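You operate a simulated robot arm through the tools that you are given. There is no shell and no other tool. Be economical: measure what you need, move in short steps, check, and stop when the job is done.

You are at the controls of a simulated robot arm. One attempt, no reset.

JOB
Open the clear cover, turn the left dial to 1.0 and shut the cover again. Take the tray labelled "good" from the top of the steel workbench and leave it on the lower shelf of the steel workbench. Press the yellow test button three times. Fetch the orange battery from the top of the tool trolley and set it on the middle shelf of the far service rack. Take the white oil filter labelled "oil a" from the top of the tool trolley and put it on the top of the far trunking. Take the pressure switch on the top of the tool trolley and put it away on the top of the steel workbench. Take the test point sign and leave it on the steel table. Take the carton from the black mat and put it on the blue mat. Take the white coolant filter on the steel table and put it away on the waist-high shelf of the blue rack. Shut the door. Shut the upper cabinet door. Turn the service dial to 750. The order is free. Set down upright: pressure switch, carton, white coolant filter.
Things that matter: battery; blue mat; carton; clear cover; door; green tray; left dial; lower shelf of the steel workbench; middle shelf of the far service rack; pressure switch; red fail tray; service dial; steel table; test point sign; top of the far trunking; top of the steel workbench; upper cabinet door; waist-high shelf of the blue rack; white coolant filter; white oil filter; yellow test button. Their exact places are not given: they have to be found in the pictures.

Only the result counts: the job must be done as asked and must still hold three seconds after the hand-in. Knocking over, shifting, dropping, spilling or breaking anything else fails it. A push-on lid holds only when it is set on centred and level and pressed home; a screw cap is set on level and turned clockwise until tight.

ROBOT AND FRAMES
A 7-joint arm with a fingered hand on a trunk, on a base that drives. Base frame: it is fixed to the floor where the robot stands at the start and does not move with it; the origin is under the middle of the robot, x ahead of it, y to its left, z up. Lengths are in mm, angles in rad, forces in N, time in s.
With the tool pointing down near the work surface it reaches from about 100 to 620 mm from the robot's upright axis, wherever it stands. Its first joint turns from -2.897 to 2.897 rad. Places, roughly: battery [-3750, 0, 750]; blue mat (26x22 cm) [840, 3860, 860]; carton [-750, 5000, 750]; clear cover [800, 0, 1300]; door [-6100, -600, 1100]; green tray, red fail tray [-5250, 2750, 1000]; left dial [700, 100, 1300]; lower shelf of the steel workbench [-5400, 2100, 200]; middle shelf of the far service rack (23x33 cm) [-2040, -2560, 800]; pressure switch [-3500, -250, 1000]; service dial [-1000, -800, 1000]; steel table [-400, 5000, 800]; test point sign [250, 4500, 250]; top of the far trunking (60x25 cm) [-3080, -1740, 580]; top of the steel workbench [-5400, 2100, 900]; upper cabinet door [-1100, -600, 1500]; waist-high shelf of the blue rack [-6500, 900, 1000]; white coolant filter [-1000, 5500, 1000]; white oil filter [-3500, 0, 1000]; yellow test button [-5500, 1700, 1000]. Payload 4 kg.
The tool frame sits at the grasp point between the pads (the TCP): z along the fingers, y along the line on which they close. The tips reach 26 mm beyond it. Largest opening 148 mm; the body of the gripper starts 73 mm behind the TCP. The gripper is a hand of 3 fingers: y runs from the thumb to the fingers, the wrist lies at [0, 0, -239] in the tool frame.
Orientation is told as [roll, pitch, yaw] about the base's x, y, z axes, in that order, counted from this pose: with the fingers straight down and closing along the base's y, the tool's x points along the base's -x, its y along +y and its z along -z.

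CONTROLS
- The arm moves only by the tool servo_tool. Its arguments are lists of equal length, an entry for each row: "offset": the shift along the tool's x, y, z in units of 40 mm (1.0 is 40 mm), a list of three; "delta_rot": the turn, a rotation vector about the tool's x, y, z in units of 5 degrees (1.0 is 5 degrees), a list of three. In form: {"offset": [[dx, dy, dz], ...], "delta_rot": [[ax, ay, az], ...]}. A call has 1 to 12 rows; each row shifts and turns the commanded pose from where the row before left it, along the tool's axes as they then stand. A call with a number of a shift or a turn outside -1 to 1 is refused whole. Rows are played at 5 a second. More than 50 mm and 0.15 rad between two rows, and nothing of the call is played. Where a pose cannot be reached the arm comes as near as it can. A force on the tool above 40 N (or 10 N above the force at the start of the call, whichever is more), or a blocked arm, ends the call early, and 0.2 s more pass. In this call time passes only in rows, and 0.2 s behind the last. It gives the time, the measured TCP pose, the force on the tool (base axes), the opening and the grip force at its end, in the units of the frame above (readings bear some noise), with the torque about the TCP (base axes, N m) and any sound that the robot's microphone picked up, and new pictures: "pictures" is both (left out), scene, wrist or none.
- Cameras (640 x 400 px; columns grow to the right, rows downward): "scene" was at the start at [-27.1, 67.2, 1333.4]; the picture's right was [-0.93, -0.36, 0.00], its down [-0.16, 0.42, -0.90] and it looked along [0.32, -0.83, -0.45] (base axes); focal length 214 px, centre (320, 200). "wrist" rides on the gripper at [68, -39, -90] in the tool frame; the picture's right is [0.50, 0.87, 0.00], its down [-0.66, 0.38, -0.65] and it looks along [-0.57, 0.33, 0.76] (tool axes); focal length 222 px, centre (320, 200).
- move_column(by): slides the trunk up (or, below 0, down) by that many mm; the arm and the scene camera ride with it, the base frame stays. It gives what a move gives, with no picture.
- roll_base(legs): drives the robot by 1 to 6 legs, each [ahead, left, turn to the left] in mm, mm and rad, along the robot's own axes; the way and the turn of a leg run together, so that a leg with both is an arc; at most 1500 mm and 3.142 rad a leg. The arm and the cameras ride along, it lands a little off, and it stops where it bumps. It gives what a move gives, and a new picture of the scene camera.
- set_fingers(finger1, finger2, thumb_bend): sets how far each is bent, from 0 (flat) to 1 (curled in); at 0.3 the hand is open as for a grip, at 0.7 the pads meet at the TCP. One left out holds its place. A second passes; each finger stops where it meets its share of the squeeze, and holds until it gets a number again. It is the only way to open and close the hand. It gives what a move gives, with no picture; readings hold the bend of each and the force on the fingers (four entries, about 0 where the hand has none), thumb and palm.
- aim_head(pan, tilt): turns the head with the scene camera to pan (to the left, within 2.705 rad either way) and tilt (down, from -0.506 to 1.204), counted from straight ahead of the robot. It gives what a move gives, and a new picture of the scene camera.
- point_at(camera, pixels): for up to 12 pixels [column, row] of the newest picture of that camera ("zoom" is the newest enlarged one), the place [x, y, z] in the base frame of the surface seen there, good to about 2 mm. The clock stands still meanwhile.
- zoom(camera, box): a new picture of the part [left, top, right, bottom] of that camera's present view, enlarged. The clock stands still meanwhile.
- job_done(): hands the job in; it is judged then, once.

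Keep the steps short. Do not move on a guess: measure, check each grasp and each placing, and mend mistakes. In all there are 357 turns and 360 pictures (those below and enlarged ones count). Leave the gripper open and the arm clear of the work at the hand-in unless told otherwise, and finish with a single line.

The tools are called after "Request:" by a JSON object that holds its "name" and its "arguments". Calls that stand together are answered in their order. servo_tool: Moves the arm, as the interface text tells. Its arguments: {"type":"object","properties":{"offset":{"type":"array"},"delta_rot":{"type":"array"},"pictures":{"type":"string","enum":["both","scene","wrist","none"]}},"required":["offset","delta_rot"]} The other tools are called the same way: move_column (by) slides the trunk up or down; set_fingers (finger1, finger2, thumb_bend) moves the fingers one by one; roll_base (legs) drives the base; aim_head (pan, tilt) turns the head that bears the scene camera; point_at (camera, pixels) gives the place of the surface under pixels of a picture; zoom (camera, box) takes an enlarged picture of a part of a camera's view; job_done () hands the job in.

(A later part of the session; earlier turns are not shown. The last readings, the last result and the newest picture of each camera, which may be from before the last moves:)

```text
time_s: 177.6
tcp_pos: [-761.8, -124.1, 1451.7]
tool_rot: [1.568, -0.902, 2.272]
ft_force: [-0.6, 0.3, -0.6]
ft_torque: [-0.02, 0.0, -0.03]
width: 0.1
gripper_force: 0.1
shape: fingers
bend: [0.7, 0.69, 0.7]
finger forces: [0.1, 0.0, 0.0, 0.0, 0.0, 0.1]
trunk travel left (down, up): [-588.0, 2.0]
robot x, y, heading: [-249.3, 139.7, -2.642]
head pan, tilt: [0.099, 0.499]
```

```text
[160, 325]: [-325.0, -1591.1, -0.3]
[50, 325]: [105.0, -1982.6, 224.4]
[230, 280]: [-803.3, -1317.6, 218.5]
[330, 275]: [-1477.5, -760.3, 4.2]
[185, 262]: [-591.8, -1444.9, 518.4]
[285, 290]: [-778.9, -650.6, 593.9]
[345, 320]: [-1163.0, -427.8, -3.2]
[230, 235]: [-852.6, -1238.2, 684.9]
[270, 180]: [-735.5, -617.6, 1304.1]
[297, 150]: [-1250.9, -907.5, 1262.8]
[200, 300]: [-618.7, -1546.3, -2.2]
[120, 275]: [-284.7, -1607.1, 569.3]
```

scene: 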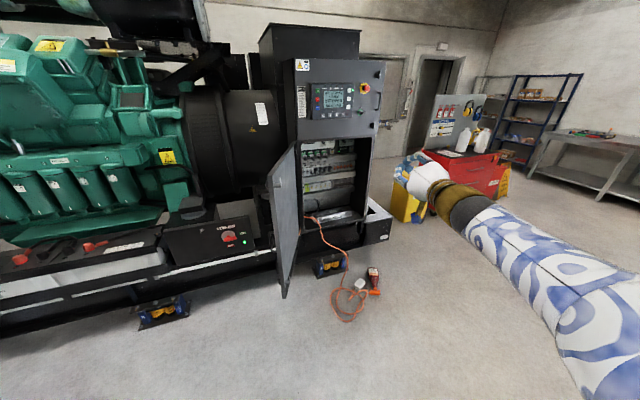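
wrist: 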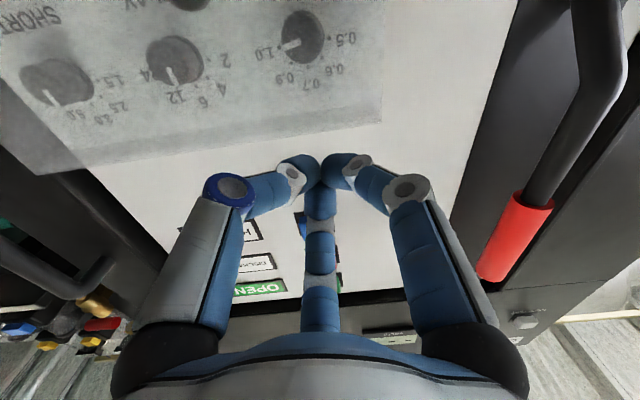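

Stand obliquely in front of the lower door's outer face, clear of the skid: about (-330,-960). Pull in the arm, turn and drive.

Request:
{"name": "servo_tool", "arguments": {"offset": [[0, 0, -0.9], [0, 0, -0.9], [0, 0, -0.9]], "delta_rot": [[0, 0, 0], [0, 0, 0], [0, 0, 0]], "pictures": "none"}}

Request:
{"name": "roll_base", "arguments": {"legs": [[0, 0, -0.86], [-310, 1057, 0]]}}

Request:
{"name": "aim_head", "arguments": {"pan": 0.1, "tilt": 0.6}}

```text
time_s: 178.4
tcp_pos: [-677.9, -53.3, 1453.3]
tool_rot: [1.57, -0.902, 2.272]
ft_force: [-0.3, 0.4, -0.6]
ft_torque: [0.01, 0.0, -0.02]
width: 0.0
gripper_force: 0.1
shape: fingers
bend: [0.7, 0.69, 0.7]
finger forces: [0.1, 0.0, 0.0, 0.0, 0.0, 0.0]
trunk travel left (down, up): [-588.0, 2.0]
robot x, y, heading: [-246.8, 140.5, -2.645]
head pan, tilt: [0.099, 0.499]
```

```text
time_s: 186.3
tcp_pos: [-756.5, -755.2, 1452.0]
tool_rot: [1.569, -0.906, 1.427]
ft_force: [-0.1, -0.2, 0.0]
ft_torque: [-0.01, -0.02, 0.01]
width: 0.0
gripper_force: 0.1
shape: fingers
bend: [0.7, 0.69, 0.7]
finger forces: [0.0, 0.0, 0.0, 0.1, 0.0, 0.0]
trunk travel left (down, up): [-588.0, 2.0]
robot x, y, heading: [-326.4, -950.8, 2.794]
head pan, tilt: [0.099, 0.499]
```

scene: 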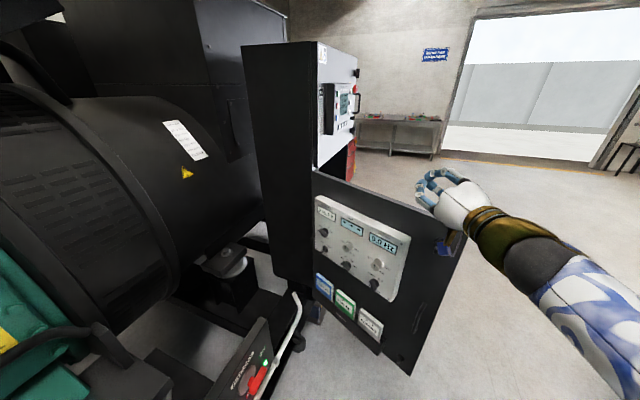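

```text
time_s: 186.9
tcp_pos: [-757.5, -754.1, 1452.9]
tool_rot: [1.57, -0.903, 1.426]
ft_force: [-1.0, -0.5, -0.6]
ft_torque: [-0.01, -0.03, -0.01]
width: 0.1
gripper_force: 0.0
shape: fingers
bend: [0.7, 0.69, 0.7]
finger forces: [0.1, 0.1, 0.0, 0.1, 0.0, 0.1]
trunk travel left (down, up): [-588.0, 2.0]
robot x, y, heading: [-325.3, -948.4, 2.794]
head pan, tilt: [0.099, 0.6]
```

scene: 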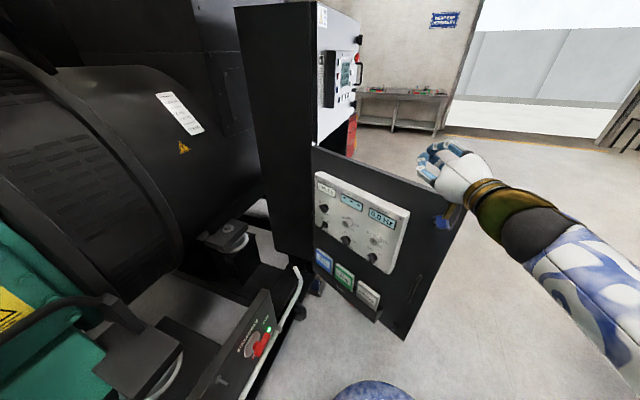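

Zoom in on the white box.

Request:
{"name": "zoom", "arguments": {"camera": "scene", "box": [300, 160, 420, 280]}}

```text
3.33 times, centred on (360, 220) of scene
```

zoom: 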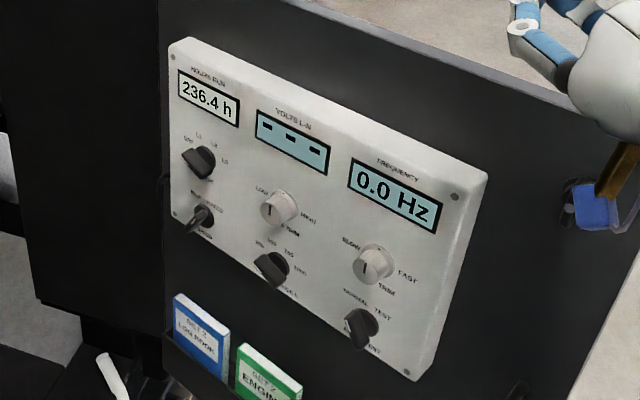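

Request:
{"name": "zoom", "arguments": {"camera": "scene", "box": [326, 225, 366, 255]}}

Request:
{"name": "point_at", "arguments": {"camera": "zoom", "pixels": [[320, 200], [320, 240], [300, 180], [340, 220], [220, 130], [420, 130]]}}

```text
13.33 times, centred on (346, 240) of scene
```

zoom: 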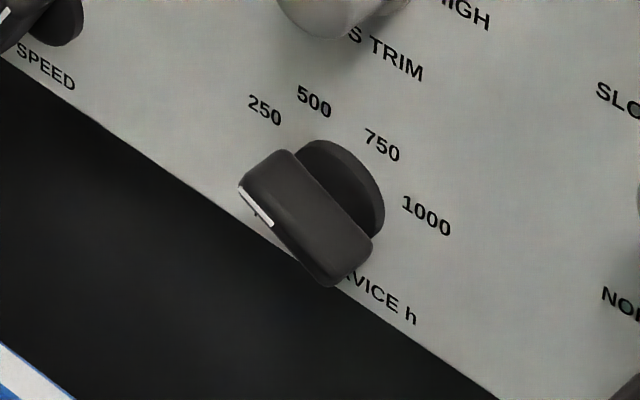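

```text
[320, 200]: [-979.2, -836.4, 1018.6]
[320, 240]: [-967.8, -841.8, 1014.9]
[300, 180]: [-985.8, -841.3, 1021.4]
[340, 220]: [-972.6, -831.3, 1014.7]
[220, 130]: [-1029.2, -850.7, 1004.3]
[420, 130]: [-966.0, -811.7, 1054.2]
```

The service knob "SERVICE h" sits at about (-972,-838,1016), facing (.585,-.811). Retract the hand, yaw it to face the box, then lower the trunk.

Request:
{"name": "servo_tool", "arguments": {"offset": [[0, 0, -0.9], [0, 0, -0.9], [0, 0, -0.9], [0, 0, 0], [0, 0, 0], [0, 0, 0], [0, 0, 0], [0, 0, 0], [0, 0, 0], [0, 0, 0], [0, 0, 0], [0, 0, 0]], "delta_rot": [[0, 0, 0], [0, 0, 0], [0, 0, 0], [0.785, -0.618, 0], [0.785, -0.618, 0], [0.785, -0.618, 0], [0.785, -0.618, 0], [0.785, -0.618, 0], [0.785, -0.618, 0], [0.785, -0.618, 0], [0.785, -0.618, 0], [0.785, -0.618, 0]], "pictures": "scene"}}

```text
time_s: 188.9
tcp_pos: [-662.6, -741.6, 1422.4]
tool_rot: [1.444, -0.712, 1.141]
ft_force: [-0.6, 0.4, -0.5]
ft_torque: [-0.02, -0.02, -0.05]
width: 0.1
gripper_force: 0.0
shape: fingers
bend: [0.7, 0.69, 0.7]
finger forces: [0.0, 0.0, 0.0, 0.0, 0.0, 0.0]
trunk travel left (down, up): [-588.0, 2.0]
robot x, y, heading: [-325.6, -952.5, 2.792]
head pan, tilt: [0.099, 0.6]
stopped in row 9: the arm was blocked; the commanded pose is now the measured one
```

scene: 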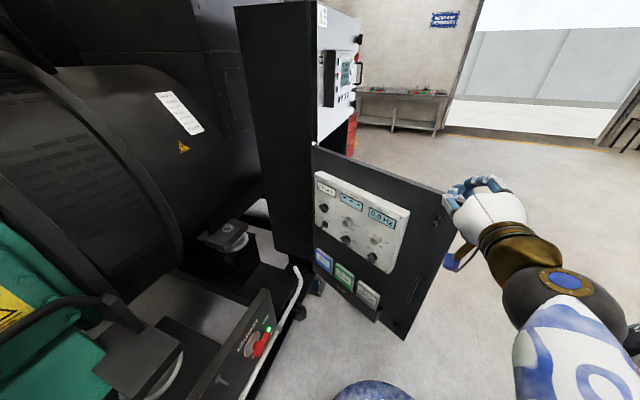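

The yaw ran into a joint limit close in. Move to the target's side first (left and ahead, above everything), then turn.

Request:
{"name": "servo_tool", "arguments": {"offset": [[0.747, 0.7, 0.404], [0.747, 0.7, 0.404], [0.747, 0.7, 0.404], [0.747, 0.7, 0.404], [0.747, 0.7, 0.404], [0.747, 0.7, 0.404], [0.747, 0.7, 0.404]], "delta_rot": [[0, 0, 0], [0, 0, 0], [0, 0, 0], [0, 0, 0], [0, 0, 0], [0, 0, 0], [0, 0, 0]], "pictures": "none"}}

Request:
{"name": "servo_tool", "arguments": {"offset": [[0, 0, 0], [0, 0, 0], [0, 0, 0], [0, 0, 0], [0, 0, 0]], "delta_rot": [[0.653, -0.751, 0.096], [0.653, -0.751, 0.096], [0.653, -0.751, 0.096], [0.653, -0.751, 0.096], [0.653, -0.751, 0.096]], "pictures": "scene"}}

```text
time_s: 189.6
tcp_pos: [-744.5, -857.9, 1417.6]
tool_rot: [1.436, -0.669, 1.351]
ft_force: [0.0, 0.9, -0.5]
ft_torque: [-0.02, -0.02, 0.07]
width: 0.0
gripper_force: 0.0
shape: fingers
bend: [0.69, 0.69, 0.7]
finger forces: [0.0, 0.0, 0.0, 0.0, 0.1, 0.0]
trunk travel left (down, up): [-588.0, 2.0]
robot x, y, heading: [-324.0, -948.0, 2.787]
head pan, tilt: [0.099, 0.6]
stopped in row 3: the arm was blocked; the commanded pose is now the measured one
```

```text
time_s: 190.1
tcp_pos: [-735.6, -844.8, 1422.5]
tool_rot: [1.437, -0.492, 1.323]
ft_force: [0.3, 0.2, 0.4]
ft_torque: [0.03, -0.04, 0.02]
width: 0.0
gripper_force: 0.1
shape: fingers
bend: [0.7, 0.69, 0.7]
finger forces: [0.1, 0.1, 0.1, 0.1, 0.1, 0.0]
trunk travel left (down, up): [-588.0, 2.0]
robot x, y, heading: [-324.6, -948.8, 2.792]
head pan, tilt: [0.099, 0.6]
stopped in row 2: the arm was blocked; the commanded pose is now the measured one
```

scene: 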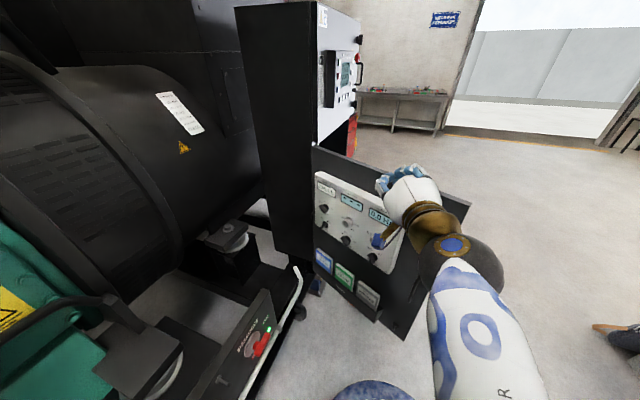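

The hand is still twisted ~60° from the dial turn; undo that twist, which frees the wrist.

Request:
{"name": "servo_tool", "arguments": {"offset": [[0, 0, 0], [0, 0, 0], [0, 0, 0], [0, 0, 0], [0, 0, 0], [0, 0, 0], [0, 0, 0], [0, 0, 0], [0, 0, 0], [0, 0, 0], [0, 0, 0], [0, 0, 0]], "delta_rot": [[0, 0, -1], [0, 0, -1], [0, 0, -1], [0, 0, -1], [0, 0, -1], [0, 0, -1], [0, 0, -1], [0, 0, -1], [0, 0, -1], [0, 0, -1], [0, 0, -1], [0, 0, -1]], "pictures": "none"}}

Request:
{"name": "servo_tool", "arguments": {"offset": [[0, 0.6, 0.2], [0, 0.6, 0.2], [0, 0.6, 0.2], [0, 0.6, 0.2]], "delta_rot": [[1, 0, 0], [1, 0, 0], [1, 0, 0], [1, 0, 0]], "pictures": "scene"}}

```text
time_s: 192.7
tcp_pos: [-734.7, -846.4, 1424.2]
tool_rot: [0.262, -1.451, 2.57]
ft_force: [0.2, 1.0, 0.0]
ft_torque: [-0.03, -0.01, 0.0]
width: 0.0
gripper_force: 0.0
shape: fingers
bend: [0.7, 0.69, 0.7]
finger forces: [0.0, 0.1, 0.0, 0.1, 0.0, 0.0]
trunk travel left (down, up): [-588.0, 2.0]
robot x, y, heading: [-327.7, -948.2, 2.797]
head pan, tilt: [0.099, 0.6]
```

```text
time_s: 193.2
tcp_pos: [-736.6, -852.8, 1431.5]
tool_rot: [1.085, -1.304, 1.763]
ft_force: [0.1, 0.2, 0.3]
ft_torque: [-0.01, 0.03, 0.02]
width: 0.0
gripper_force: 0.0
shape: fingers
bend: [0.7, 0.69, 0.7]
finger forces: [0.1, 0.0, 0.0, 0.0, 0.0, 0.1]
trunk travel left (down, up): [-588.0, 2.0]
robot x, y, heading: [-322.0, -948.6, 2.794]
head pan, tilt: [0.099, 0.6]
stopped in row 2: the arm was blocked; the commanded pose is now the measured one
```

scene: 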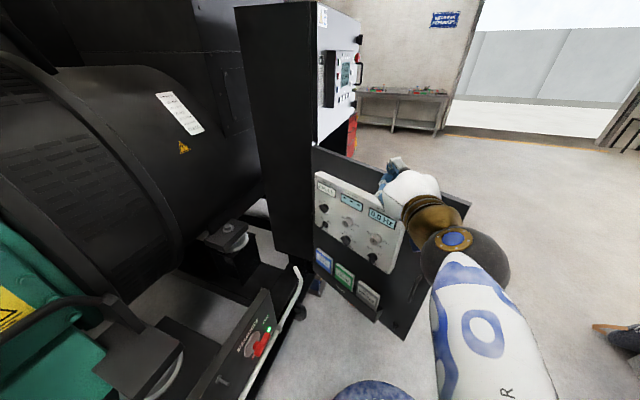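

Request:
{"name": "servo_tool", "arguments": {"offset": [[0, 0, 0], [0, 0, 0], [0, 0, 0], [0, 0, 0], [0, 0, 0], [0, 0, 0], [0, 0, 0], [0, 0, 0], [0, 0, 0], [0, 0, 0], [0, 0, 0], [0, 0, 0]], "delta_rot": [[0, 1, 0], [0, 1, 0], [0, 1, 0], [0, 1, 0], [0, 1, 0], [0, 1, 0], [0, 1, 0], [0, 1, 0], [0, 1, 0], [0, 1, 0], [0, 1, 0], [0, 1, 0]], "pictures": "none"}}

Request:
{"name": "servo_tool", "arguments": {"offset": [[0, 0, 0], [0, 0, 0], [0, 0, 0], [0, 0, 0]], "delta_rot": [[0, 1, 0], [0, 1, 0], [0, 1, 0], [0, 1, 0]], "pictures": "none"}}

```text
time_s: 193.7
tcp_pos: [-741.5, -914.0, 1427.0]
tool_rot: [0.773, -1.2, 2.279]
ft_force: [0.1, 0.0, 0.0]
ft_torque: [0.0, 0.0, -0.02]
width: 0.1
gripper_force: 0.1
shape: fingers
bend: [0.7, 0.69, 0.7]
finger forces: [0.0, 0.0, 0.0, 0.0, 0.0, 0.0]
trunk travel left (down, up): [-588.0, 2.0]
robot x, y, heading: [-324.9, -949.6, 2.794]
head pan, tilt: [0.099, 0.6]
stopped in row 2: the arm was blocked; the commanded pose is now the measured one
```

```text
time_s: 194.5
tcp_pos: [-734.1, -980.6, 1432.8]
tool_rot: [0.493, -1.051, 2.755]
ft_force: [-0.1, 0.2, 0.0]
ft_torque: [0.0, 0.0, -0.02]
width: 0.0
gripper_force: 0.0
shape: fingers
bend: [0.7, 0.69, 0.7]
finger forces: [0.0, 0.1, 0.0, 0.0, 0.1, 0.0]
trunk travel left (down, up): [-588.0, 2.0]
robot x, y, heading: [-326.4, -952.3, 2.794]
head pan, tilt: [0.099, 0.6]
stopped in row 3: the arm was blocked; the commanded pose is now the measured one
```

Request:
{"name": "servo_tool", "arguments": {"offset": [[0, 0, 0], [0, 0, 0], [0, 0, 0], [0, 0, 0], [0, 0, 0], [0, 0, 0], [0, 0, 0], [0, 0, 0], [0, 0, 0], [0, 0, 0], [0, 0, 0], [0, 0, 0]], "delta_rot": [[0, 0.5, 0], [0, 0.7, 0], [0, 1, 0], [0, 1, 0], [0, 1, 0], [0, 1, 0], [0, 1, 0], [0, 1, 0], [0, 1, 0], [0, 1, 0], [0, 1, 0], [0, 1, 0]], "pictures": "scene"}}

```text
time_s: 195.6
tcp_pos: [-721.3, -1031.9, 1437.8]
tool_rot: [0.317, -0.774, 3.107]
ft_force: [-0.2, -0.2, 0.2]
ft_torque: [-0.02, -0.02, 0.01]
width: 0.0
gripper_force: 0.1
shape: fingers
bend: [0.7, 0.69, 0.7]
finger forces: [0.0, 0.1, 0.0, 0.0, 0.0, 0.0]
trunk travel left (down, up): [-588.0, 2.0]
robot x, y, heading: [-326.8, -950.5, 2.791]
head pan, tilt: [0.099, 0.6]
stopped in row 5: the arm was blocked; the commanded pose is now the measured one
```

scene: 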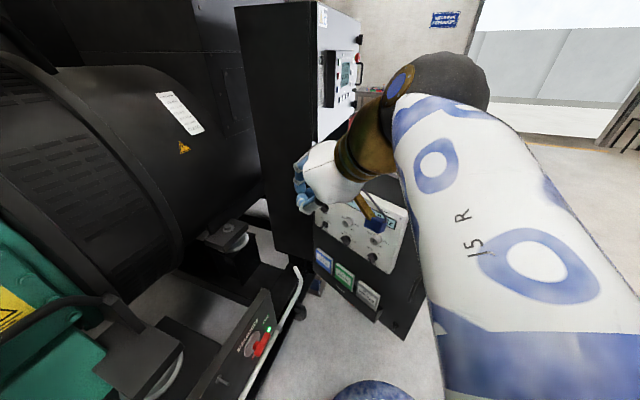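

Request:
{"name": "servo_tool", "arguments": {"offset": [[0, 0, 0], [0, 0, 0], [0, 0, 0], [0, 0, 0], [0, 0, 0], [0, 0, 0], [0, 0, 0], [0, 0, 0], [0, 0, 0], [0, 0, 0], [0, 0, 0]], "delta_rot": [[-0.3, 0.5, 0], [-0.3, 0.7, 0], [-0.3, 0.8, 0], [-0.3, 0.8, 0], [-0.3, 0.8, 0], [-0.3, 0.8, 0], [-0.3, 0.8, 0], [-0.3, 0.8, 0], [-0.3, 0.8, 0], [-0.3, 0.8, 0], [-0.3, 0.8, 0]], "pictures": "none"}}

```text
time_s: 198.0
tcp_pos: [-720.8, -1032.2, 1438.0]
tool_rot: [0.476, -0.095, -2.864]
ft_force: [0.6, 0.1, -0.2]
ft_torque: [0.03, -0.01, -0.01]
width: 0.0
gripper_force: 0.0
shape: fingers
bend: [0.7, 0.69, 0.7]
finger forces: [0.0, 0.0, 0.0, 0.1, 0.0, 0.0]
trunk travel left (down, up): [-588.0, 2.0]
robot x, y, heading: [-330.0, -949.3, 2.794]
head pan, tilt: [0.099, 0.6]
```

Request:
{"name": "servo_tool", "arguments": {"offset": [[0, 0, 0], [0, 0, 0], [0, 0, 0], [0, 0, 0], [0, 0, 0], [0, 0, 0], [0, 0, 0], [0, 0, 0], [0, 0, 0], [0, 0, 0], [0, 0, 0], [0, 0, 0]], "delta_rot": [[0.9, 0.15, 0], [0.9, 0.15, 0], [0.9, 0.15, 0], [0.9, 0.15, 0], [0.9, 0.15, 0], [0.9, 0.15, 0], [0, 0, 1], [0, 0, 1], [0, 0, 1], [0, 0, 1], [0, 0, 1], [0, 0, 1]], "pictures": "none"}}

Request:
{"name": "servo_tool", "arguments": {"offset": [[0, 0, 0], [0, 0, 0], [0, 0, 0], [0, 0, 0], [0, 0, 0], [0, 0, 0], [0, 0, 0], [0, 0, 0]], "delta_rot": [[0, 0, 1], [0, 0, 1], [0, 0, 1], [0, 0, 1], [0, 0, 1], [0, 0, 1], [0, 0, 1], [0, 0, 1]], "pictures": "scene"}}

```text
time_s: 200.6
tcp_pos: [-717.9, -1036.6, 1433.9]
tool_rot: [0.249, 0.073, 2.921]
ft_force: [0.2, 0.7, -0.2]
ft_torque: [0.0, 0.01, 0.0]
width: 0.0
gripper_force: 0.2
shape: fingers
bend: [0.7, 0.69, 0.7]
finger forces: [0.0, 0.0, 0.1, 0.0, 0.1, 0.1]
out of reach, approached as far as the arm can: row 4, 5, 6
trunk travel left (down, up): [-588.0, 2.0]
robot x, y, heading: [-323.7, -948.9, 2.794]
head pan, tilt: [0.099, 0.6]
```

```text
time_s: 202.4
tcp_pos: [-716.5, -1036.6, 1434.8]
tool_rot: [0.145, 0.215, 2.23]
ft_force: [-0.1, -0.3, -0.9]
ft_torque: [-0.01, -0.01, 0.01]
width: 0.0
gripper_force: 0.1
shape: fingers
bend: [0.7, 0.69, 0.7]
finger forces: [0.0, 0.0, 0.0, 0.1, 0.0, 0.0]
trunk travel left (down, up): [-588.0, 2.0]
robot x, y, heading: [-326.8, -950.2, 2.791]
head pan, tilt: [0.099, 0.6]
```

scene: 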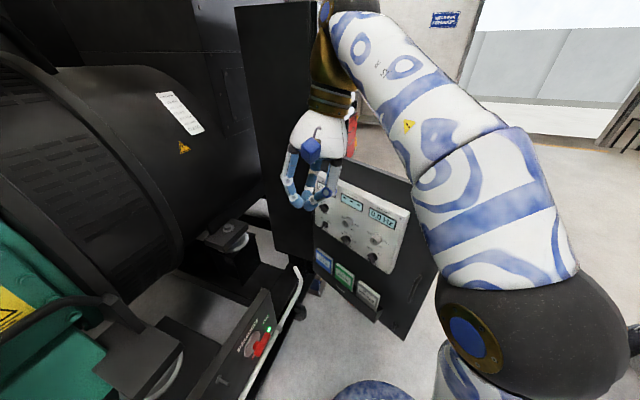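

Now it's tidy: tool down, yawed to the box. Lower the trunk, then pitch the tool up toward the box while moving closer.

Request:
{"name": "move_column", "arguments": {"by": -270}}

Request:
{"name": "servo_tool", "arguments": {"offset": [[-0.22, 0, 0], [-0.22, 0, 0.02], [-0.22, 0, 0.04], [-0.21, 0, 0.06], [-0.2, 0, 0.08], [-0.19, 0, 0.1], [-0.18, 0, 0.12], [-0.17, 0, 0.14], [-0.16, 0, 0.16], [-0.14, 0, 0.17], [-0.13, 0, 0.18], [-0.12, 0, 0.19]], "delta_rot": [[0.6, -1, 0], [0.6, -1, 0], [0.4, -1, 0], [0, -1, 0], [0, -1, 0], [0, -1, 0], [0, -1, 0], [0, -1, 0], [0, -1, 0], [0, -1, 0], [0, -1, 0], [0, -1, 0]], "pictures": "none"}}

Request:
{"name": "servo_tool", "arguments": {"offset": [[0, 0, 0.2], [0, 0, 0.2], [0, 0, 0.2], [0, 0, 0.2]], "delta_rot": [[0, -1, 0], [0, -1, 0], [0, -1, 0], [0, -1, 0]], "pictures": "both"}}

```text
time_s: 205.1
tcp_pos: [-717.5, -1036.6, 1164.3]
tool_rot: [0.146, 0.216, 2.232]
ft_force: [0.0, -0.4, -0.7]
ft_torque: [-0.01, -0.04, 0.0]
width: 0.1
gripper_force: 0.1
shape: fingers
bend: [0.7, 0.69, 0.7]
finger forces: [0.1, 0.0, 0.0, 0.1, 0.0, 0.1]
trunk travel left (down, up): [-318.0, 272.0]
robot x, y, heading: [-324.3, -945.2, 2.791]
head pan, tilt: [0.099, 0.6]
```

```text
time_s: 207.7
tcp_pos: [-759.4, -992.4, 1119.8]
tool_rot: [0.145, -0.581, 2.127]
ft_force: [1.0, 0.2, 0.4]
ft_torque: [-0.02, 0.04, -0.02]
width: 0.1
gripper_force: 0.0
shape: fingers
bend: [0.7, 0.69, 0.7]
finger forces: [0.1, 0.0, 0.1, 0.0, 0.1, 0.1]
out of reach, approached as far as the arm can: row 1, 2, 3
trunk travel left (down, up): [-318.0, 272.0]
robot x, y, heading: [-326.5, -948.5, 2.792]
head pan, tilt: [0.099, 0.6]
```

```text
time_s: 208.7
tcp_pos: [-773.6, -976.6, 1095.4]
tool_rot: [0.201, -0.924, 2.042]
ft_force: [-0.7, -0.2, -0.9]
ft_torque: [-0.05, 0.02, -0.01]
width: 0.1
gripper_force: 0.1
shape: fingers
bend: [0.7, 0.69, 0.7]
finger forces: [0.0, 0.0, 0.0, 0.1, 0.0, 0.1]
trunk travel left (down, up): [-318.0, 272.0]
robot x, y, heading: [-323.7, -948.6, 2.799]
head pan, tilt: [0.099, 0.6]
```

scene: 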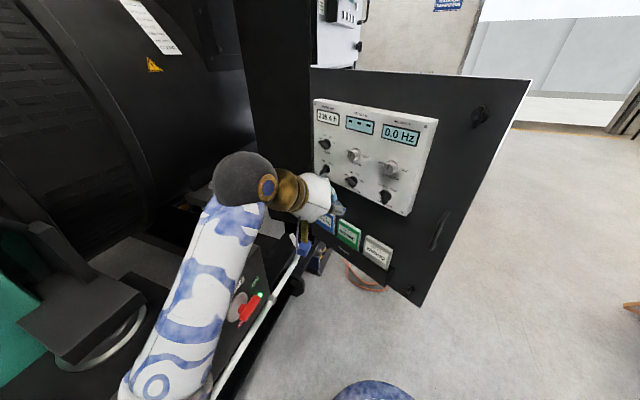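
wrist: 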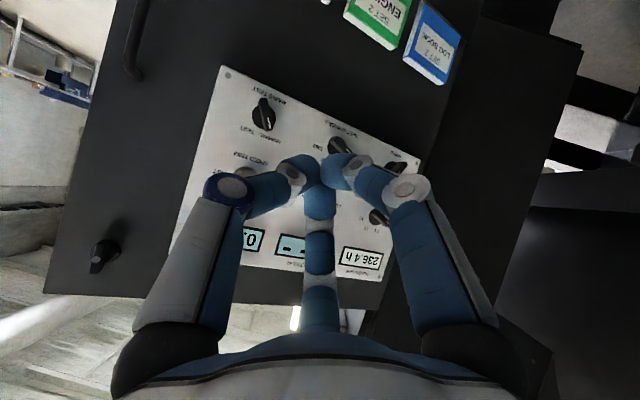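

The arm is now nicely placed. Zoom on the dial from the scene camera.

Request:
{"name": "zoom", "arguments": {"camera": "scene", "box": [325, 155, 405, 215]}}

Request:
{"name": "zoom", "arguments": {"camera": "wrist", "box": [280, 100, 400, 180]}}

```text
6.67 times, centred on (365, 185) of scene
```

zoom: 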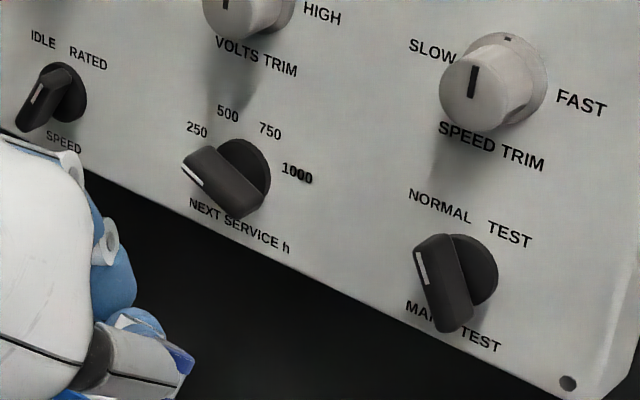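

```text
5.00 times, centred on (340, 140) of wrist
```

zoom: 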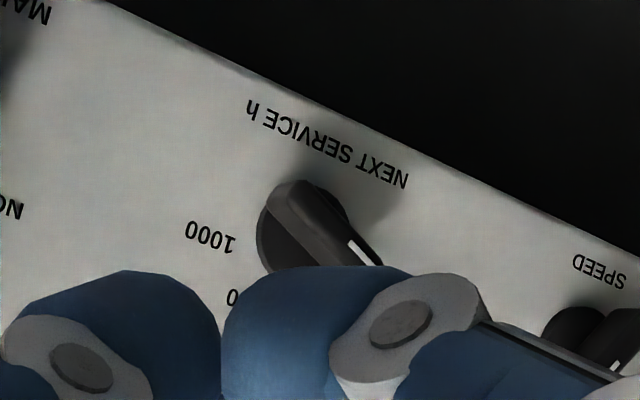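

Request:
{"name": "zoom", "arguments": {"camera": "scene", "box": [336, 165, 372, 195]}}

Request:
{"name": "point_at", "arguments": {"camera": "zoom", "pixels": [[320, 200], [280, 190], [350, 280], [300, 240], [250, 215], [370, 170], [390, 230], [240, 120], [340, 70], [470, 130], [540, 250], [230, 210]]}}

```text
13.33 times, centred on (354, 180) of scene
```

zoom: 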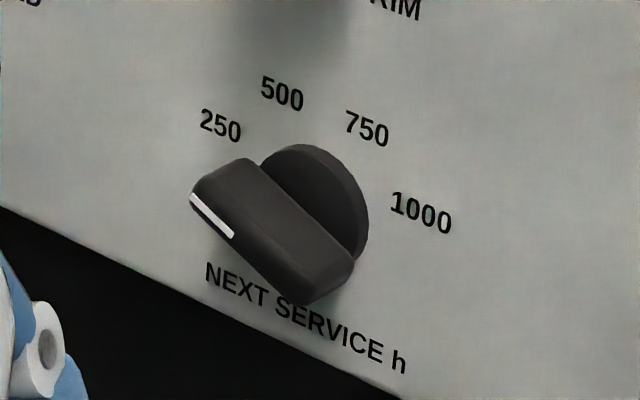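

```text
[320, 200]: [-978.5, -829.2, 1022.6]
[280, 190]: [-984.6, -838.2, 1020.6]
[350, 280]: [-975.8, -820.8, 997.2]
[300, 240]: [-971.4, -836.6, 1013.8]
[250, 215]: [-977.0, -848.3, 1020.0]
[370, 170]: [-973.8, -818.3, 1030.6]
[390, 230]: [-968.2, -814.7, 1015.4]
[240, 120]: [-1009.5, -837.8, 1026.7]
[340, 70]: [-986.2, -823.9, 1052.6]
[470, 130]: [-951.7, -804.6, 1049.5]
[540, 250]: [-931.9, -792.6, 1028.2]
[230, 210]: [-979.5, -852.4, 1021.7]
```

Request:
{"name": "point_at", "arguments": {"camera": "zoom", "pixels": [[222, 140], [282, 93], [367, 128], [421, 212], [205, 190], [315, 290], [235, 170], [340, 265], [270, 230], [220, 222], [368, 205], [310, 148]]}}

```text
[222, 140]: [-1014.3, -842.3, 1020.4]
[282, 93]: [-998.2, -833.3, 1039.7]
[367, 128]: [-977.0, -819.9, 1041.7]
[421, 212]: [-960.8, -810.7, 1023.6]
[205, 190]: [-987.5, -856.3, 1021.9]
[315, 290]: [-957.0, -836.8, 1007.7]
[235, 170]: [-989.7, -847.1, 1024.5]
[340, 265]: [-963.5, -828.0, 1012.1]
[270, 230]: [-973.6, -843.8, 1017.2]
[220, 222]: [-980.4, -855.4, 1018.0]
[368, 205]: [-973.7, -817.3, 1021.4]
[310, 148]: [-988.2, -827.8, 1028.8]
```

The service knob points at 250 (−67.5°); 750 is at +22.5°, so I need a 90° clockwise turn. Knob centre at w=90, z≈1012. First level the tool while moving toward the dial axis.

Request:
{"name": "servo_tool", "arguments": {"offset": [[0.11, 0.265, 0.265], [0.11, 0.265, 0.265], [0.11, 0.265, 0.265], [0.11, 0.265, 0.265], [0.11, 0.265, 0.265], [0.11, 0.265, 0.265], [0.11, 0.265, 0.265], [0.11, 0.265, 0.265]], "delta_rot": [[0.03, -0.91, 0], [0.03, -0.91, 0], [0.03, -0.91, 0], [0.03, -0.91, 0], [0.03, -0.91, 0], [0.03, -0.91, 0], [0.03, -0.91, 0], [0.03, -0.91, 0]], "pictures": "none"}}

Request:
{"name": "servo_tool", "arguments": {"offset": [[0, 0, 0], [0, 0, 0], [0, 0, 0], [0, 0, 0], [0, 0, 0], [0, 0, 0], [0, 0, 0], [0, 0, 0], [0, 0, 0], [0, 0, 0], [0, 0, 0], [0, 0, 0]], "delta_rot": [[0, 0, -1], [0, 0, -1], [0, 0, -1], [0, 0, -1], [0, 0, -1], [0, 0, -1], [0, 0, -1], [0, 0, -1], [0, 0, -1], [0, 0, -1], [0, 0, -1], [0, 0, -1]], "pictures": "both"}}

```text
time_s: 210.5
tcp_pos: [-886.6, -977.6, 1043.3]
tool_rot: [1.543, -1.457, 0.643]
ft_force: [-0.1, 0.2, -0.6]
ft_torque: [-0.02, -0.01, 0.02]
width: 0.1
gripper_force: 0.2
shape: fingers
bend: [0.7, 0.69, 0.7]
finger forces: [0.0, 0.0, 0.0, 0.0, 0.0, 0.0]
trunk travel left (down, up): [-318.0, 272.0]
robot x, y, heading: [-325.9, -951.9, 2.794]
head pan, tilt: [0.099, 0.6]
```

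```text
time_s: 213.1
tcp_pos: [-885.9, -976.9, 1045.4]
tool_rot: [-1.565, -0.635, -2.532]
ft_force: [0.4, 0.8, -0.5]
ft_torque: [-0.03, 0.03, 0.01]
width: 0.1
gripper_force: 0.0
shape: fingers
bend: [0.7, 0.69, 0.7]
finger forces: [0.0, 0.0, 0.0, 0.1, 0.1, 0.0]
trunk travel left (down, up): [-318.0, 272.0]
robot x, y, heading: [-325.7, -950.1, 2.797]
head pan, tilt: [0.099, 0.6]
```

scene: 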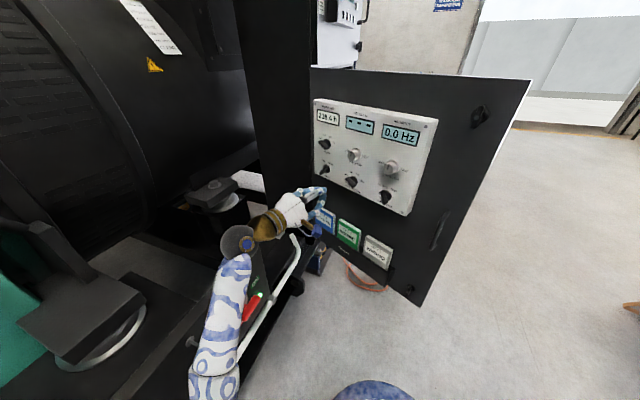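
wrist: 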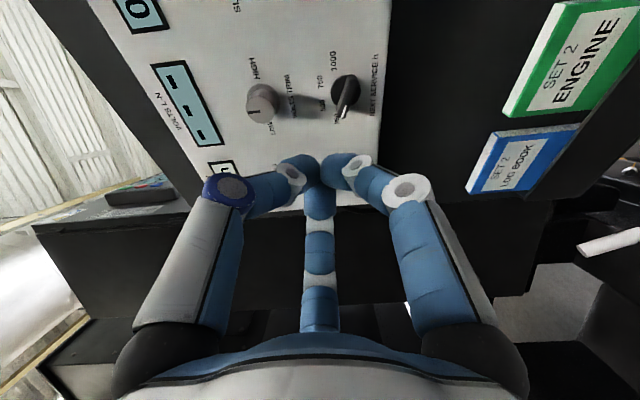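

Very good view. Trim the last 14° of roll, centre on the knob and open the hand.

Request:
{"name": "set_fingers", "arguments": {"finger1": 0.45, "finger2": 0.45, "thumb_bend": 0.45}}

Request:
{"name": "servo_tool", "arguments": {"offset": [[0.2, 0.2, 0.4], [0.25, 0.28, 0.4], [0.18, 0.2, 0.4]], "delta_rot": [[0, 0, -0.96], [0, 0, -0.96], [0, 0, -0.96]], "pictures": "wrist"}}

```text
time_s: 214.1
tcp_pos: [-886.9, -976.5, 1044.9]
tool_rot: [-1.564, -0.637, -2.53]
ft_force: [0.5, 0.2, 0.2]
ft_torque: [0.0, 0.0, 0.0]
width: 78.1
gripper_force: 0.0
shape: fingers
bend: [0.45, 0.45, 0.45]
finger forces: [0.0, 0.0, 0.0, 0.1, 0.0, 0.1]
trunk travel left (down, up): [-318.0, 272.0]
robot x, y, heading: [-325.6, -946.9, 2.798]
head pan, tilt: [0.099, 0.6]
```

```text
time_s: 214.9
tcp_pos: [-907.2, -931.5, 1005.9]
tool_rot: [-1.567, -0.384, -2.529]
ft_force: [-0.1, -0.1, 0.2]
ft_torque: [-0.03, 0.01, 0.0]
width: 78.0
gripper_force: 0.1
shape: fingers
bend: [0.45, 0.45, 0.45]
finger forces: [0.0, 0.0, 0.0, 0.0, 0.1, 0.0]
trunk travel left (down, up): [-318.0, 272.0]
robot x, y, heading: [-326.3, -948.1, 2.794]
head pan, tilt: [0.099, 0.6]
```

wrist: 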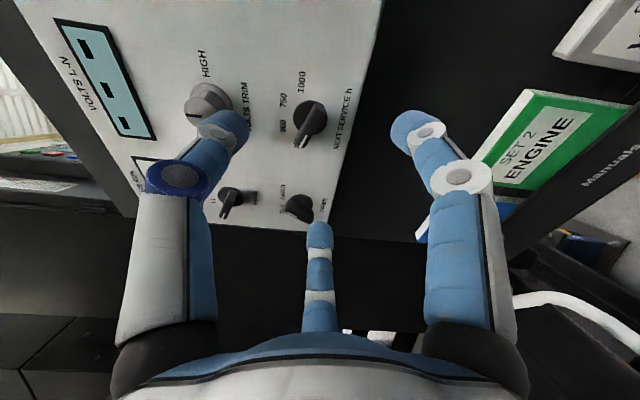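

Request:
{"name": "zoom", "arguments": {"camera": "wrist", "box": [270, 80, 350, 130]}}

Request:
{"name": "point_at", "arguments": {"camera": "zoom", "pixels": [[320, 280], [320, 240], [300, 300], [250, 300], [320, 200], [390, 230], [290, 180], [340, 160], [380, 160]]}}

```text
8.00 times, centred on (310, 105) of wrist
```

zoom: 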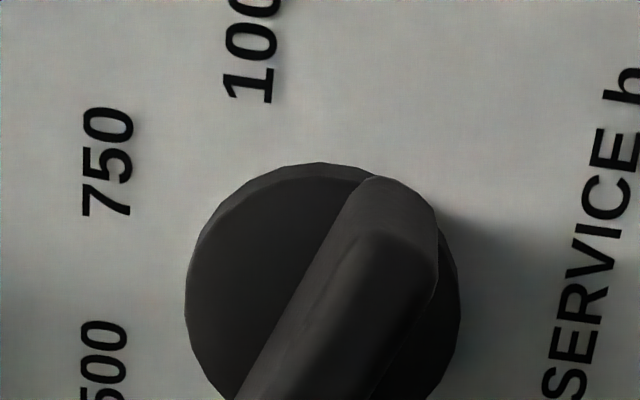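

```text
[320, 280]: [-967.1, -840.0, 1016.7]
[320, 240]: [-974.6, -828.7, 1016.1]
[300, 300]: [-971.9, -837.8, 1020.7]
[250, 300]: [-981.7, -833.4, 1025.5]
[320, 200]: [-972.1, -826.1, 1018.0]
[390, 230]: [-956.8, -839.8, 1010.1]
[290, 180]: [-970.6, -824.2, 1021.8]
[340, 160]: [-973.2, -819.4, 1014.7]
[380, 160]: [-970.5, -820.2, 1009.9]
```

Request:
{"name": "servo_tool", "arguments": {"offset": [[-0.15, -0.18, 0.45], [0, 0, 0.45], [0, 0, 0.45], [0, 0, 0.45], [0, 0, 0.4]], "delta_rot": [[0, 0, 0], [0, 0, 0], [0, 0, 0], [0, 0, 0], [0, 0, 0]], "pictures": "wrist"}}

```text
time_s: 216.1
tcp_pos: [-959.9, -863.3, 1015.7]
tool_rot: [-1.567, -0.386, -2.528]
ft_force: [-0.7, 0.2, -1.4]
ft_torque: [0.0, 0.0, 0.03]
width: 78.3
gripper_force: 0.1
shape: fingers
bend: [0.45, 0.45, 0.45]
finger forces: [0.0, 0.1, 0.1, 0.1, 0.0, 0.0]
trunk travel left (down, up): [-318.0, 272.0]
robot x, y, heading: [-328.4, -952.1, 2.8]
head pan, tilt: [0.099, 0.6]
```

wrist: 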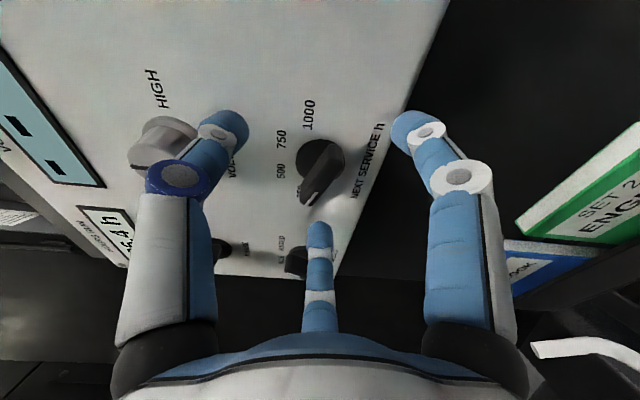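

Request:
{"name": "servo_tool", "arguments": {"offset": [[0, 0, 0.15]], "delta_rot": [[0, 0, 0]], "pictures": "none"}}

Request:
{"name": "set_fingers", "arguments": {"finger1": 0.74, "finger2": 0.74, "thumb_bend": 0.74}}

Request:
{"name": "zoom", "arguments": {"camera": "wrist", "box": [160, 60, 480, 260]}}

```text
time_s: 216.5
tcp_pos: [-964.7, -858.7, 1015.2]
tool_rot: [-1.566, -0.385, -2.53]
ft_force: [0.6, 0.0, -0.7]
ft_torque: [0.01, 0.02, 0.01]
width: 78.0
gripper_force: 0.0
shape: fingers
bend: [0.45, 0.45, 0.45]
finger forces: [0.0, 0.0, 0.0, 0.0, 0.0, 0.0]
trunk travel left (down, up): [-318.0, 272.0]
robot x, y, heading: [-325.4, -946.8, 2.79]
head pan, tilt: [0.099, 0.6]
```

```text
time_s: 217.5
tcp_pos: [-964.9, -857.0, 1014.9]
tool_rot: [-1.565, -0.386, -2.53]
ft_force: [-4.3, 3.0, -7.1]
ft_torque: [-0.11, -0.06, 0.04]
width: 9.6
gripper_force: 10.3
shape: fingers
bend: [0.65, 0.65, 0.68]
finger forces: [7.1, 7.0, 0.1, 0.0, 6.8, 0.1]
trunk travel left (down, up): [-318.0, 272.0]
robot x, y, heading: [-326.6, -948.3, 2.794]
head pan, tilt: [0.099, 0.6]
```

```text
2.00 times, centred on (320, 160) of wrist
```

zoom: 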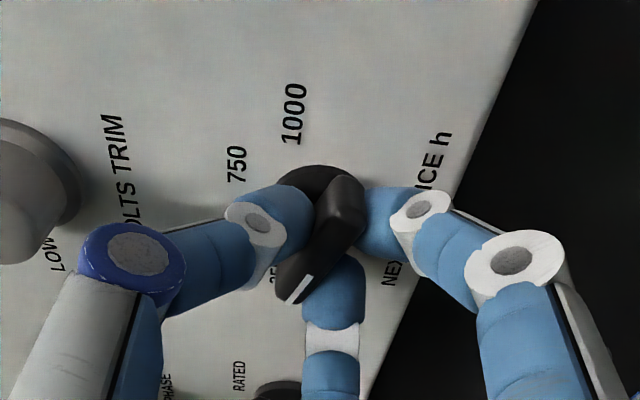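

Well gripped. Turn clockwise 45°, check, then 45° more.

Request:
{"name": "servo_tool", "arguments": {"offset": [[0, 0, 0], [0, 0, 0], [0, 0, 0], [0, 0, 0], [0, 0, 0], [0, 0, 0], [0, 0, 0], [0, 0, 0], [0, 0, 0]], "delta_rot": [[0, 0, 1], [0, 0, 1], [0, 0, 1], [0, 0, 1], [0, 0, 1], [0, 0, 1], [0, 0, 1], [0, 0, 1], [0, 0, 1]], "pictures": "none"}}

Request:
{"name": "zoom", "arguments": {"camera": "wrist", "box": [160, 60, 480, 260]}}

Request:
{"name": "servo_tool", "arguments": {"offset": [[0, 0, 0], [0, 0, 0], [0, 0, 0], [0, 0, 0], [0, 0, 0], [0, 0, 0], [0, 0, 0], [0, 0, 0], [0, 0, 0]], "delta_rot": [[0, 0, 1], [0, 0, 1], [0, 0, 1], [0, 0, 1], [0, 0, 1], [0, 0, 1], [0, 0, 1], [0, 0, 1], [0, 0, 1]], "pictures": "none"}}

Request:
{"name": "zoom", "arguments": {"camera": "wrist", "box": [160, 60, 480, 260]}}

```text
time_s: 219.5
tcp_pos: [-965.5, -856.3, 1015.6]
tool_rot: [-1.556, -1.171, -2.542]
ft_force: [-2.4, -0.9, -10.0]
ft_torque: [-0.16, -0.08, 0.05]
width: 8.8
gripper_force: 10.7
shape: fingers
bend: [0.64, 0.66, 0.68]
finger forces: [7.3, 7.0, 0.0, 0.1, 7.3, 0.0]
trunk travel left (down, up): [-318.0, 272.0]
robot x, y, heading: [-324.9, -952.7, 2.793]
head pan, tilt: [0.099, 0.6]
```

```text
2.00 times, centred on (320, 160) of wrist
```

zoom: 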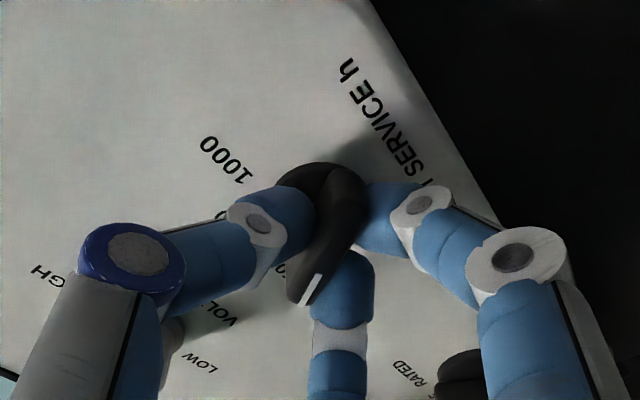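

```text
time_s: 221.5
tcp_pos: [-966.6, -859.1, 1016.5]
tool_rot: [1.559, -1.183, 0.627]
ft_force: [-9.7, -0.3, -5.5]
ft_torque: [-0.09, -0.03, 0.11]
width: 9.7
gripper_force: 10.4
shape: fingers
bend: [0.64, 0.67, 0.68]
finger forces: [7.1, 6.9, 0.0, 0.0, 7.6, 0.0]
trunk travel left (down, up): [-318.0, 272.0]
robot x, y, heading: [-327.0, -951.2, 2.797]
head pan, tilt: [0.099, 0.6]
```

```text
2.00 times, centred on (320, 160) of wrist
```

zoom: 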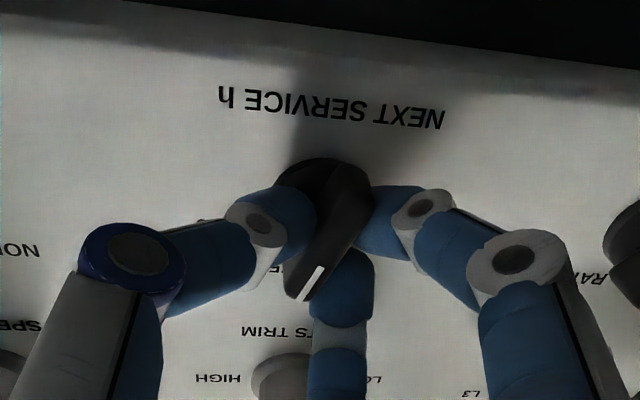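

Request:
{"name": "point_at", "arguments": {"camera": "zoom", "pixels": [[312, 278], [322, 265], [340, 220], [355, 190], [345, 175], [305, 285]]}}

```text
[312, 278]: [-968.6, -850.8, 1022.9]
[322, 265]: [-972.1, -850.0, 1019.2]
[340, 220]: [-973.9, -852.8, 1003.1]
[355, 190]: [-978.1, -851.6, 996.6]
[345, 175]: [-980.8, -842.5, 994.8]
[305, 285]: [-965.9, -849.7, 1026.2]
```

The knob now points 20° right of up; add 2.5° and release.

Request:
{"name": "servo_tool", "arguments": {"offset": [[0, 0, 0]], "delta_rot": [[0, 0, 0.5]], "pictures": "none"}}

Request:
{"name": "set_fingers", "arguments": {"finger1": 0.45, "finger2": 0.45, "thumb_bend": 0.45}}

Request:
{"name": "servo_tool", "arguments": {"offset": [[0, 0, -0.8], [0, 0, -0.8], [0, 0, -0.8], [0, 0, -0.8]], "delta_rot": [[0, 0, 0], [0, 0, 0], [0, 0, 0], [0, 0, 0]], "pictures": "none"}}

Request:
{"name": "zoom", "arguments": {"camera": "scene", "box": [336, 165, 372, 195]}}

```text
time_s: 221.9
tcp_pos: [-966.0, -858.7, 1016.3]
tool_rot: [1.558, -1.142, 0.626]
ft_force: [-11.4, -0.4, -4.9]
ft_torque: [-0.08, -0.06, 0.13]
width: 9.6
gripper_force: 10.7
shape: fingers
bend: [0.64, 0.67, 0.68]
finger forces: [6.5, 7.8, 0.0, 0.0, 7.0, 0.0]
trunk travel left (down, up): [-318.0, 272.0]
robot x, y, heading: [-326.1, -947.2, 2.795]
head pan, tilt: [0.099, 0.6]
```

```text
time_s: 222.9
tcp_pos: [-963.2, -857.9, 1016.2]
tool_rot: [1.56, -1.143, 0.623]
ft_force: [1.1, 0.0, 1.3]
ft_torque: [-0.01, 0.0, -0.03]
width: 78.5
gripper_force: 0.5
shape: fingers
bend: [0.45, 0.45, 0.45]
finger forces: [0.1, 0.0, 0.0, 0.0, 0.4, 0.1]
trunk travel left (down, up): [-318.0, 272.0]
robot x, y, heading: [-323.6, -954.0, 2.792]
head pan, tilt: [0.099, 0.6]
```

```text
time_s: 223.9
tcp_pos: [-892.4, -961.0, 1018.8]
tool_rot: [1.56, -1.142, 0.622]
ft_force: [0.3, -0.3, -0.2]
ft_torque: [0.08, 0.0, 0.02]
width: 78.1
gripper_force: 0.1
shape: fingers
bend: [0.45, 0.45, 0.45]
finger forces: [0.1, 0.0, 0.1, 0.0, 0.0, 0.0]
trunk travel left (down, up): [-318.0, 272.0]
robot x, y, heading: [-323.7, -949.6, 2.794]
head pan, tilt: [0.099, 0.6]
```

```text
13.33 times, centred on (354, 180) of scene
```

zoom: 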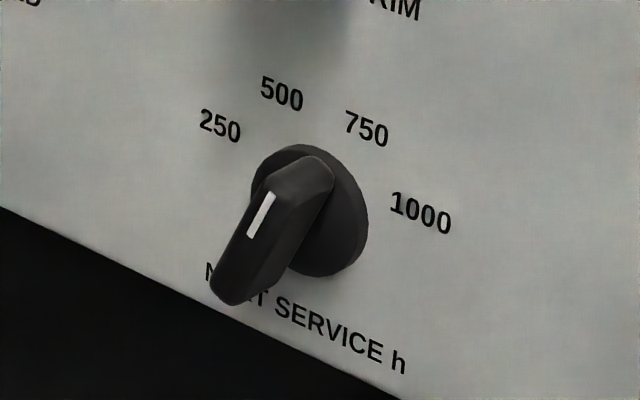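

The knob points at 750. Both panel jobs done. Now back away and bring the tool to point down for travel and picking.

Request:
{"name": "roll_base", "arguments": {"legs": [[-420, 0, 0]]}}

Request:
{"name": "servo_tool", "arguments": {"offset": [[0, 0, 0], [0, 0, 0], [0, 0, 0], [0, 0, 0], [0, 0, 0], [0, 0, 0], [0, 0, 0], [0, 0, 0], [0, 0, 0], [0, 0, 0], [0, 0, 0], [0, 0, 0]], "delta_rot": [[0.415, 0.91, 0], [0.415, 0.91, 0], [0.415, 0.91, 0], [0.415, 0.91, 0], [0.415, 0.91, 0], [0.415, 0.91, 0], [0.415, 0.91, 0], [0.415, 0.91, 0], [0.415, 0.91, 0], [0.415, 0.91, 0], [0.415, 0.91, 0], [0.415, 0.91, 0]], "pictures": "none"}}

Request:
{"name": "servo_tool", "arguments": {"offset": [[0, 0, 0], [0, 0, 0], [0, 0, 0], [0, 0, 0], [0, 0, 0], [0, 0, 0]], "delta_rot": [[0.415, 0.91, 0], [0.415, 0.91, 0], [0.415, 0.91, 0], [0.415, 0.91, 0], [0.415, 0.91, 0], [0.415, 0.91, 0]], "pictures": "none"}}

```text
time_s: 226.5
tcp_pos: [-503.0, -1106.5, 1018.3]
tool_rot: [1.56, -1.141, 0.635]
ft_force: [0.2, -0.7, -0.6]
ft_torque: [-0.04, -0.01, 0.0]
width: 78.4
gripper_force: 0.0
shape: fingers
bend: [0.45, 0.45, 0.45]
finger forces: [0.0, 0.0, 0.0, 0.1, 0.0, 0.0]
trunk travel left (down, up): [-318.0, 272.0]
robot x, y, heading: [61.8, -1088.4, 2.807]
head pan, tilt: [0.099, 0.6]
```

scene: 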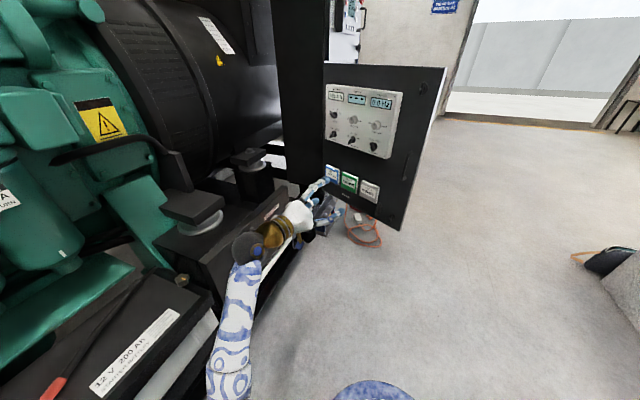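

```text
time_s: 229.1
tcp_pos: [-502.1, -1107.6, 1018.0]
tool_rot: [0.234, -0.466, 1.711]
ft_force: [-0.8, -0.6, 0.9]
ft_torque: [-0.02, 0.0, 0.03]
width: 78.3
gripper_force: 0.0
shape: fingers
bend: [0.45, 0.45, 0.45]
finger forces: [0.1, 0.0, 0.0, 0.0, 0.0, 0.0]
trunk travel left (down, up): [-318.0, 272.0]
robot x, y, heading: [63.2, -1087.9, 2.806]
head pan, tilt: [0.099, 0.6]
```

```text
time_s: 230.5
tcp_pos: [-501.3, -1106.7, 1018.4]
tool_rot: [-0.001, 0.006, 1.768]
ft_force: [0.6, 0.2, -0.5]
ft_torque: [0.01, 0.01, 0.02]
width: 78.3
gripper_force: 0.1
shape: fingers
bend: [0.45, 0.45, 0.45]
finger forces: [0.1, 0.1, 0.0, 0.0, 0.0, 0.0]
trunk travel left (down, up): [-318.0, 272.0]
robot x, y, heading: [65.2, -1089.2, 2.805]
head pan, tilt: [0.099, 0.6]
```

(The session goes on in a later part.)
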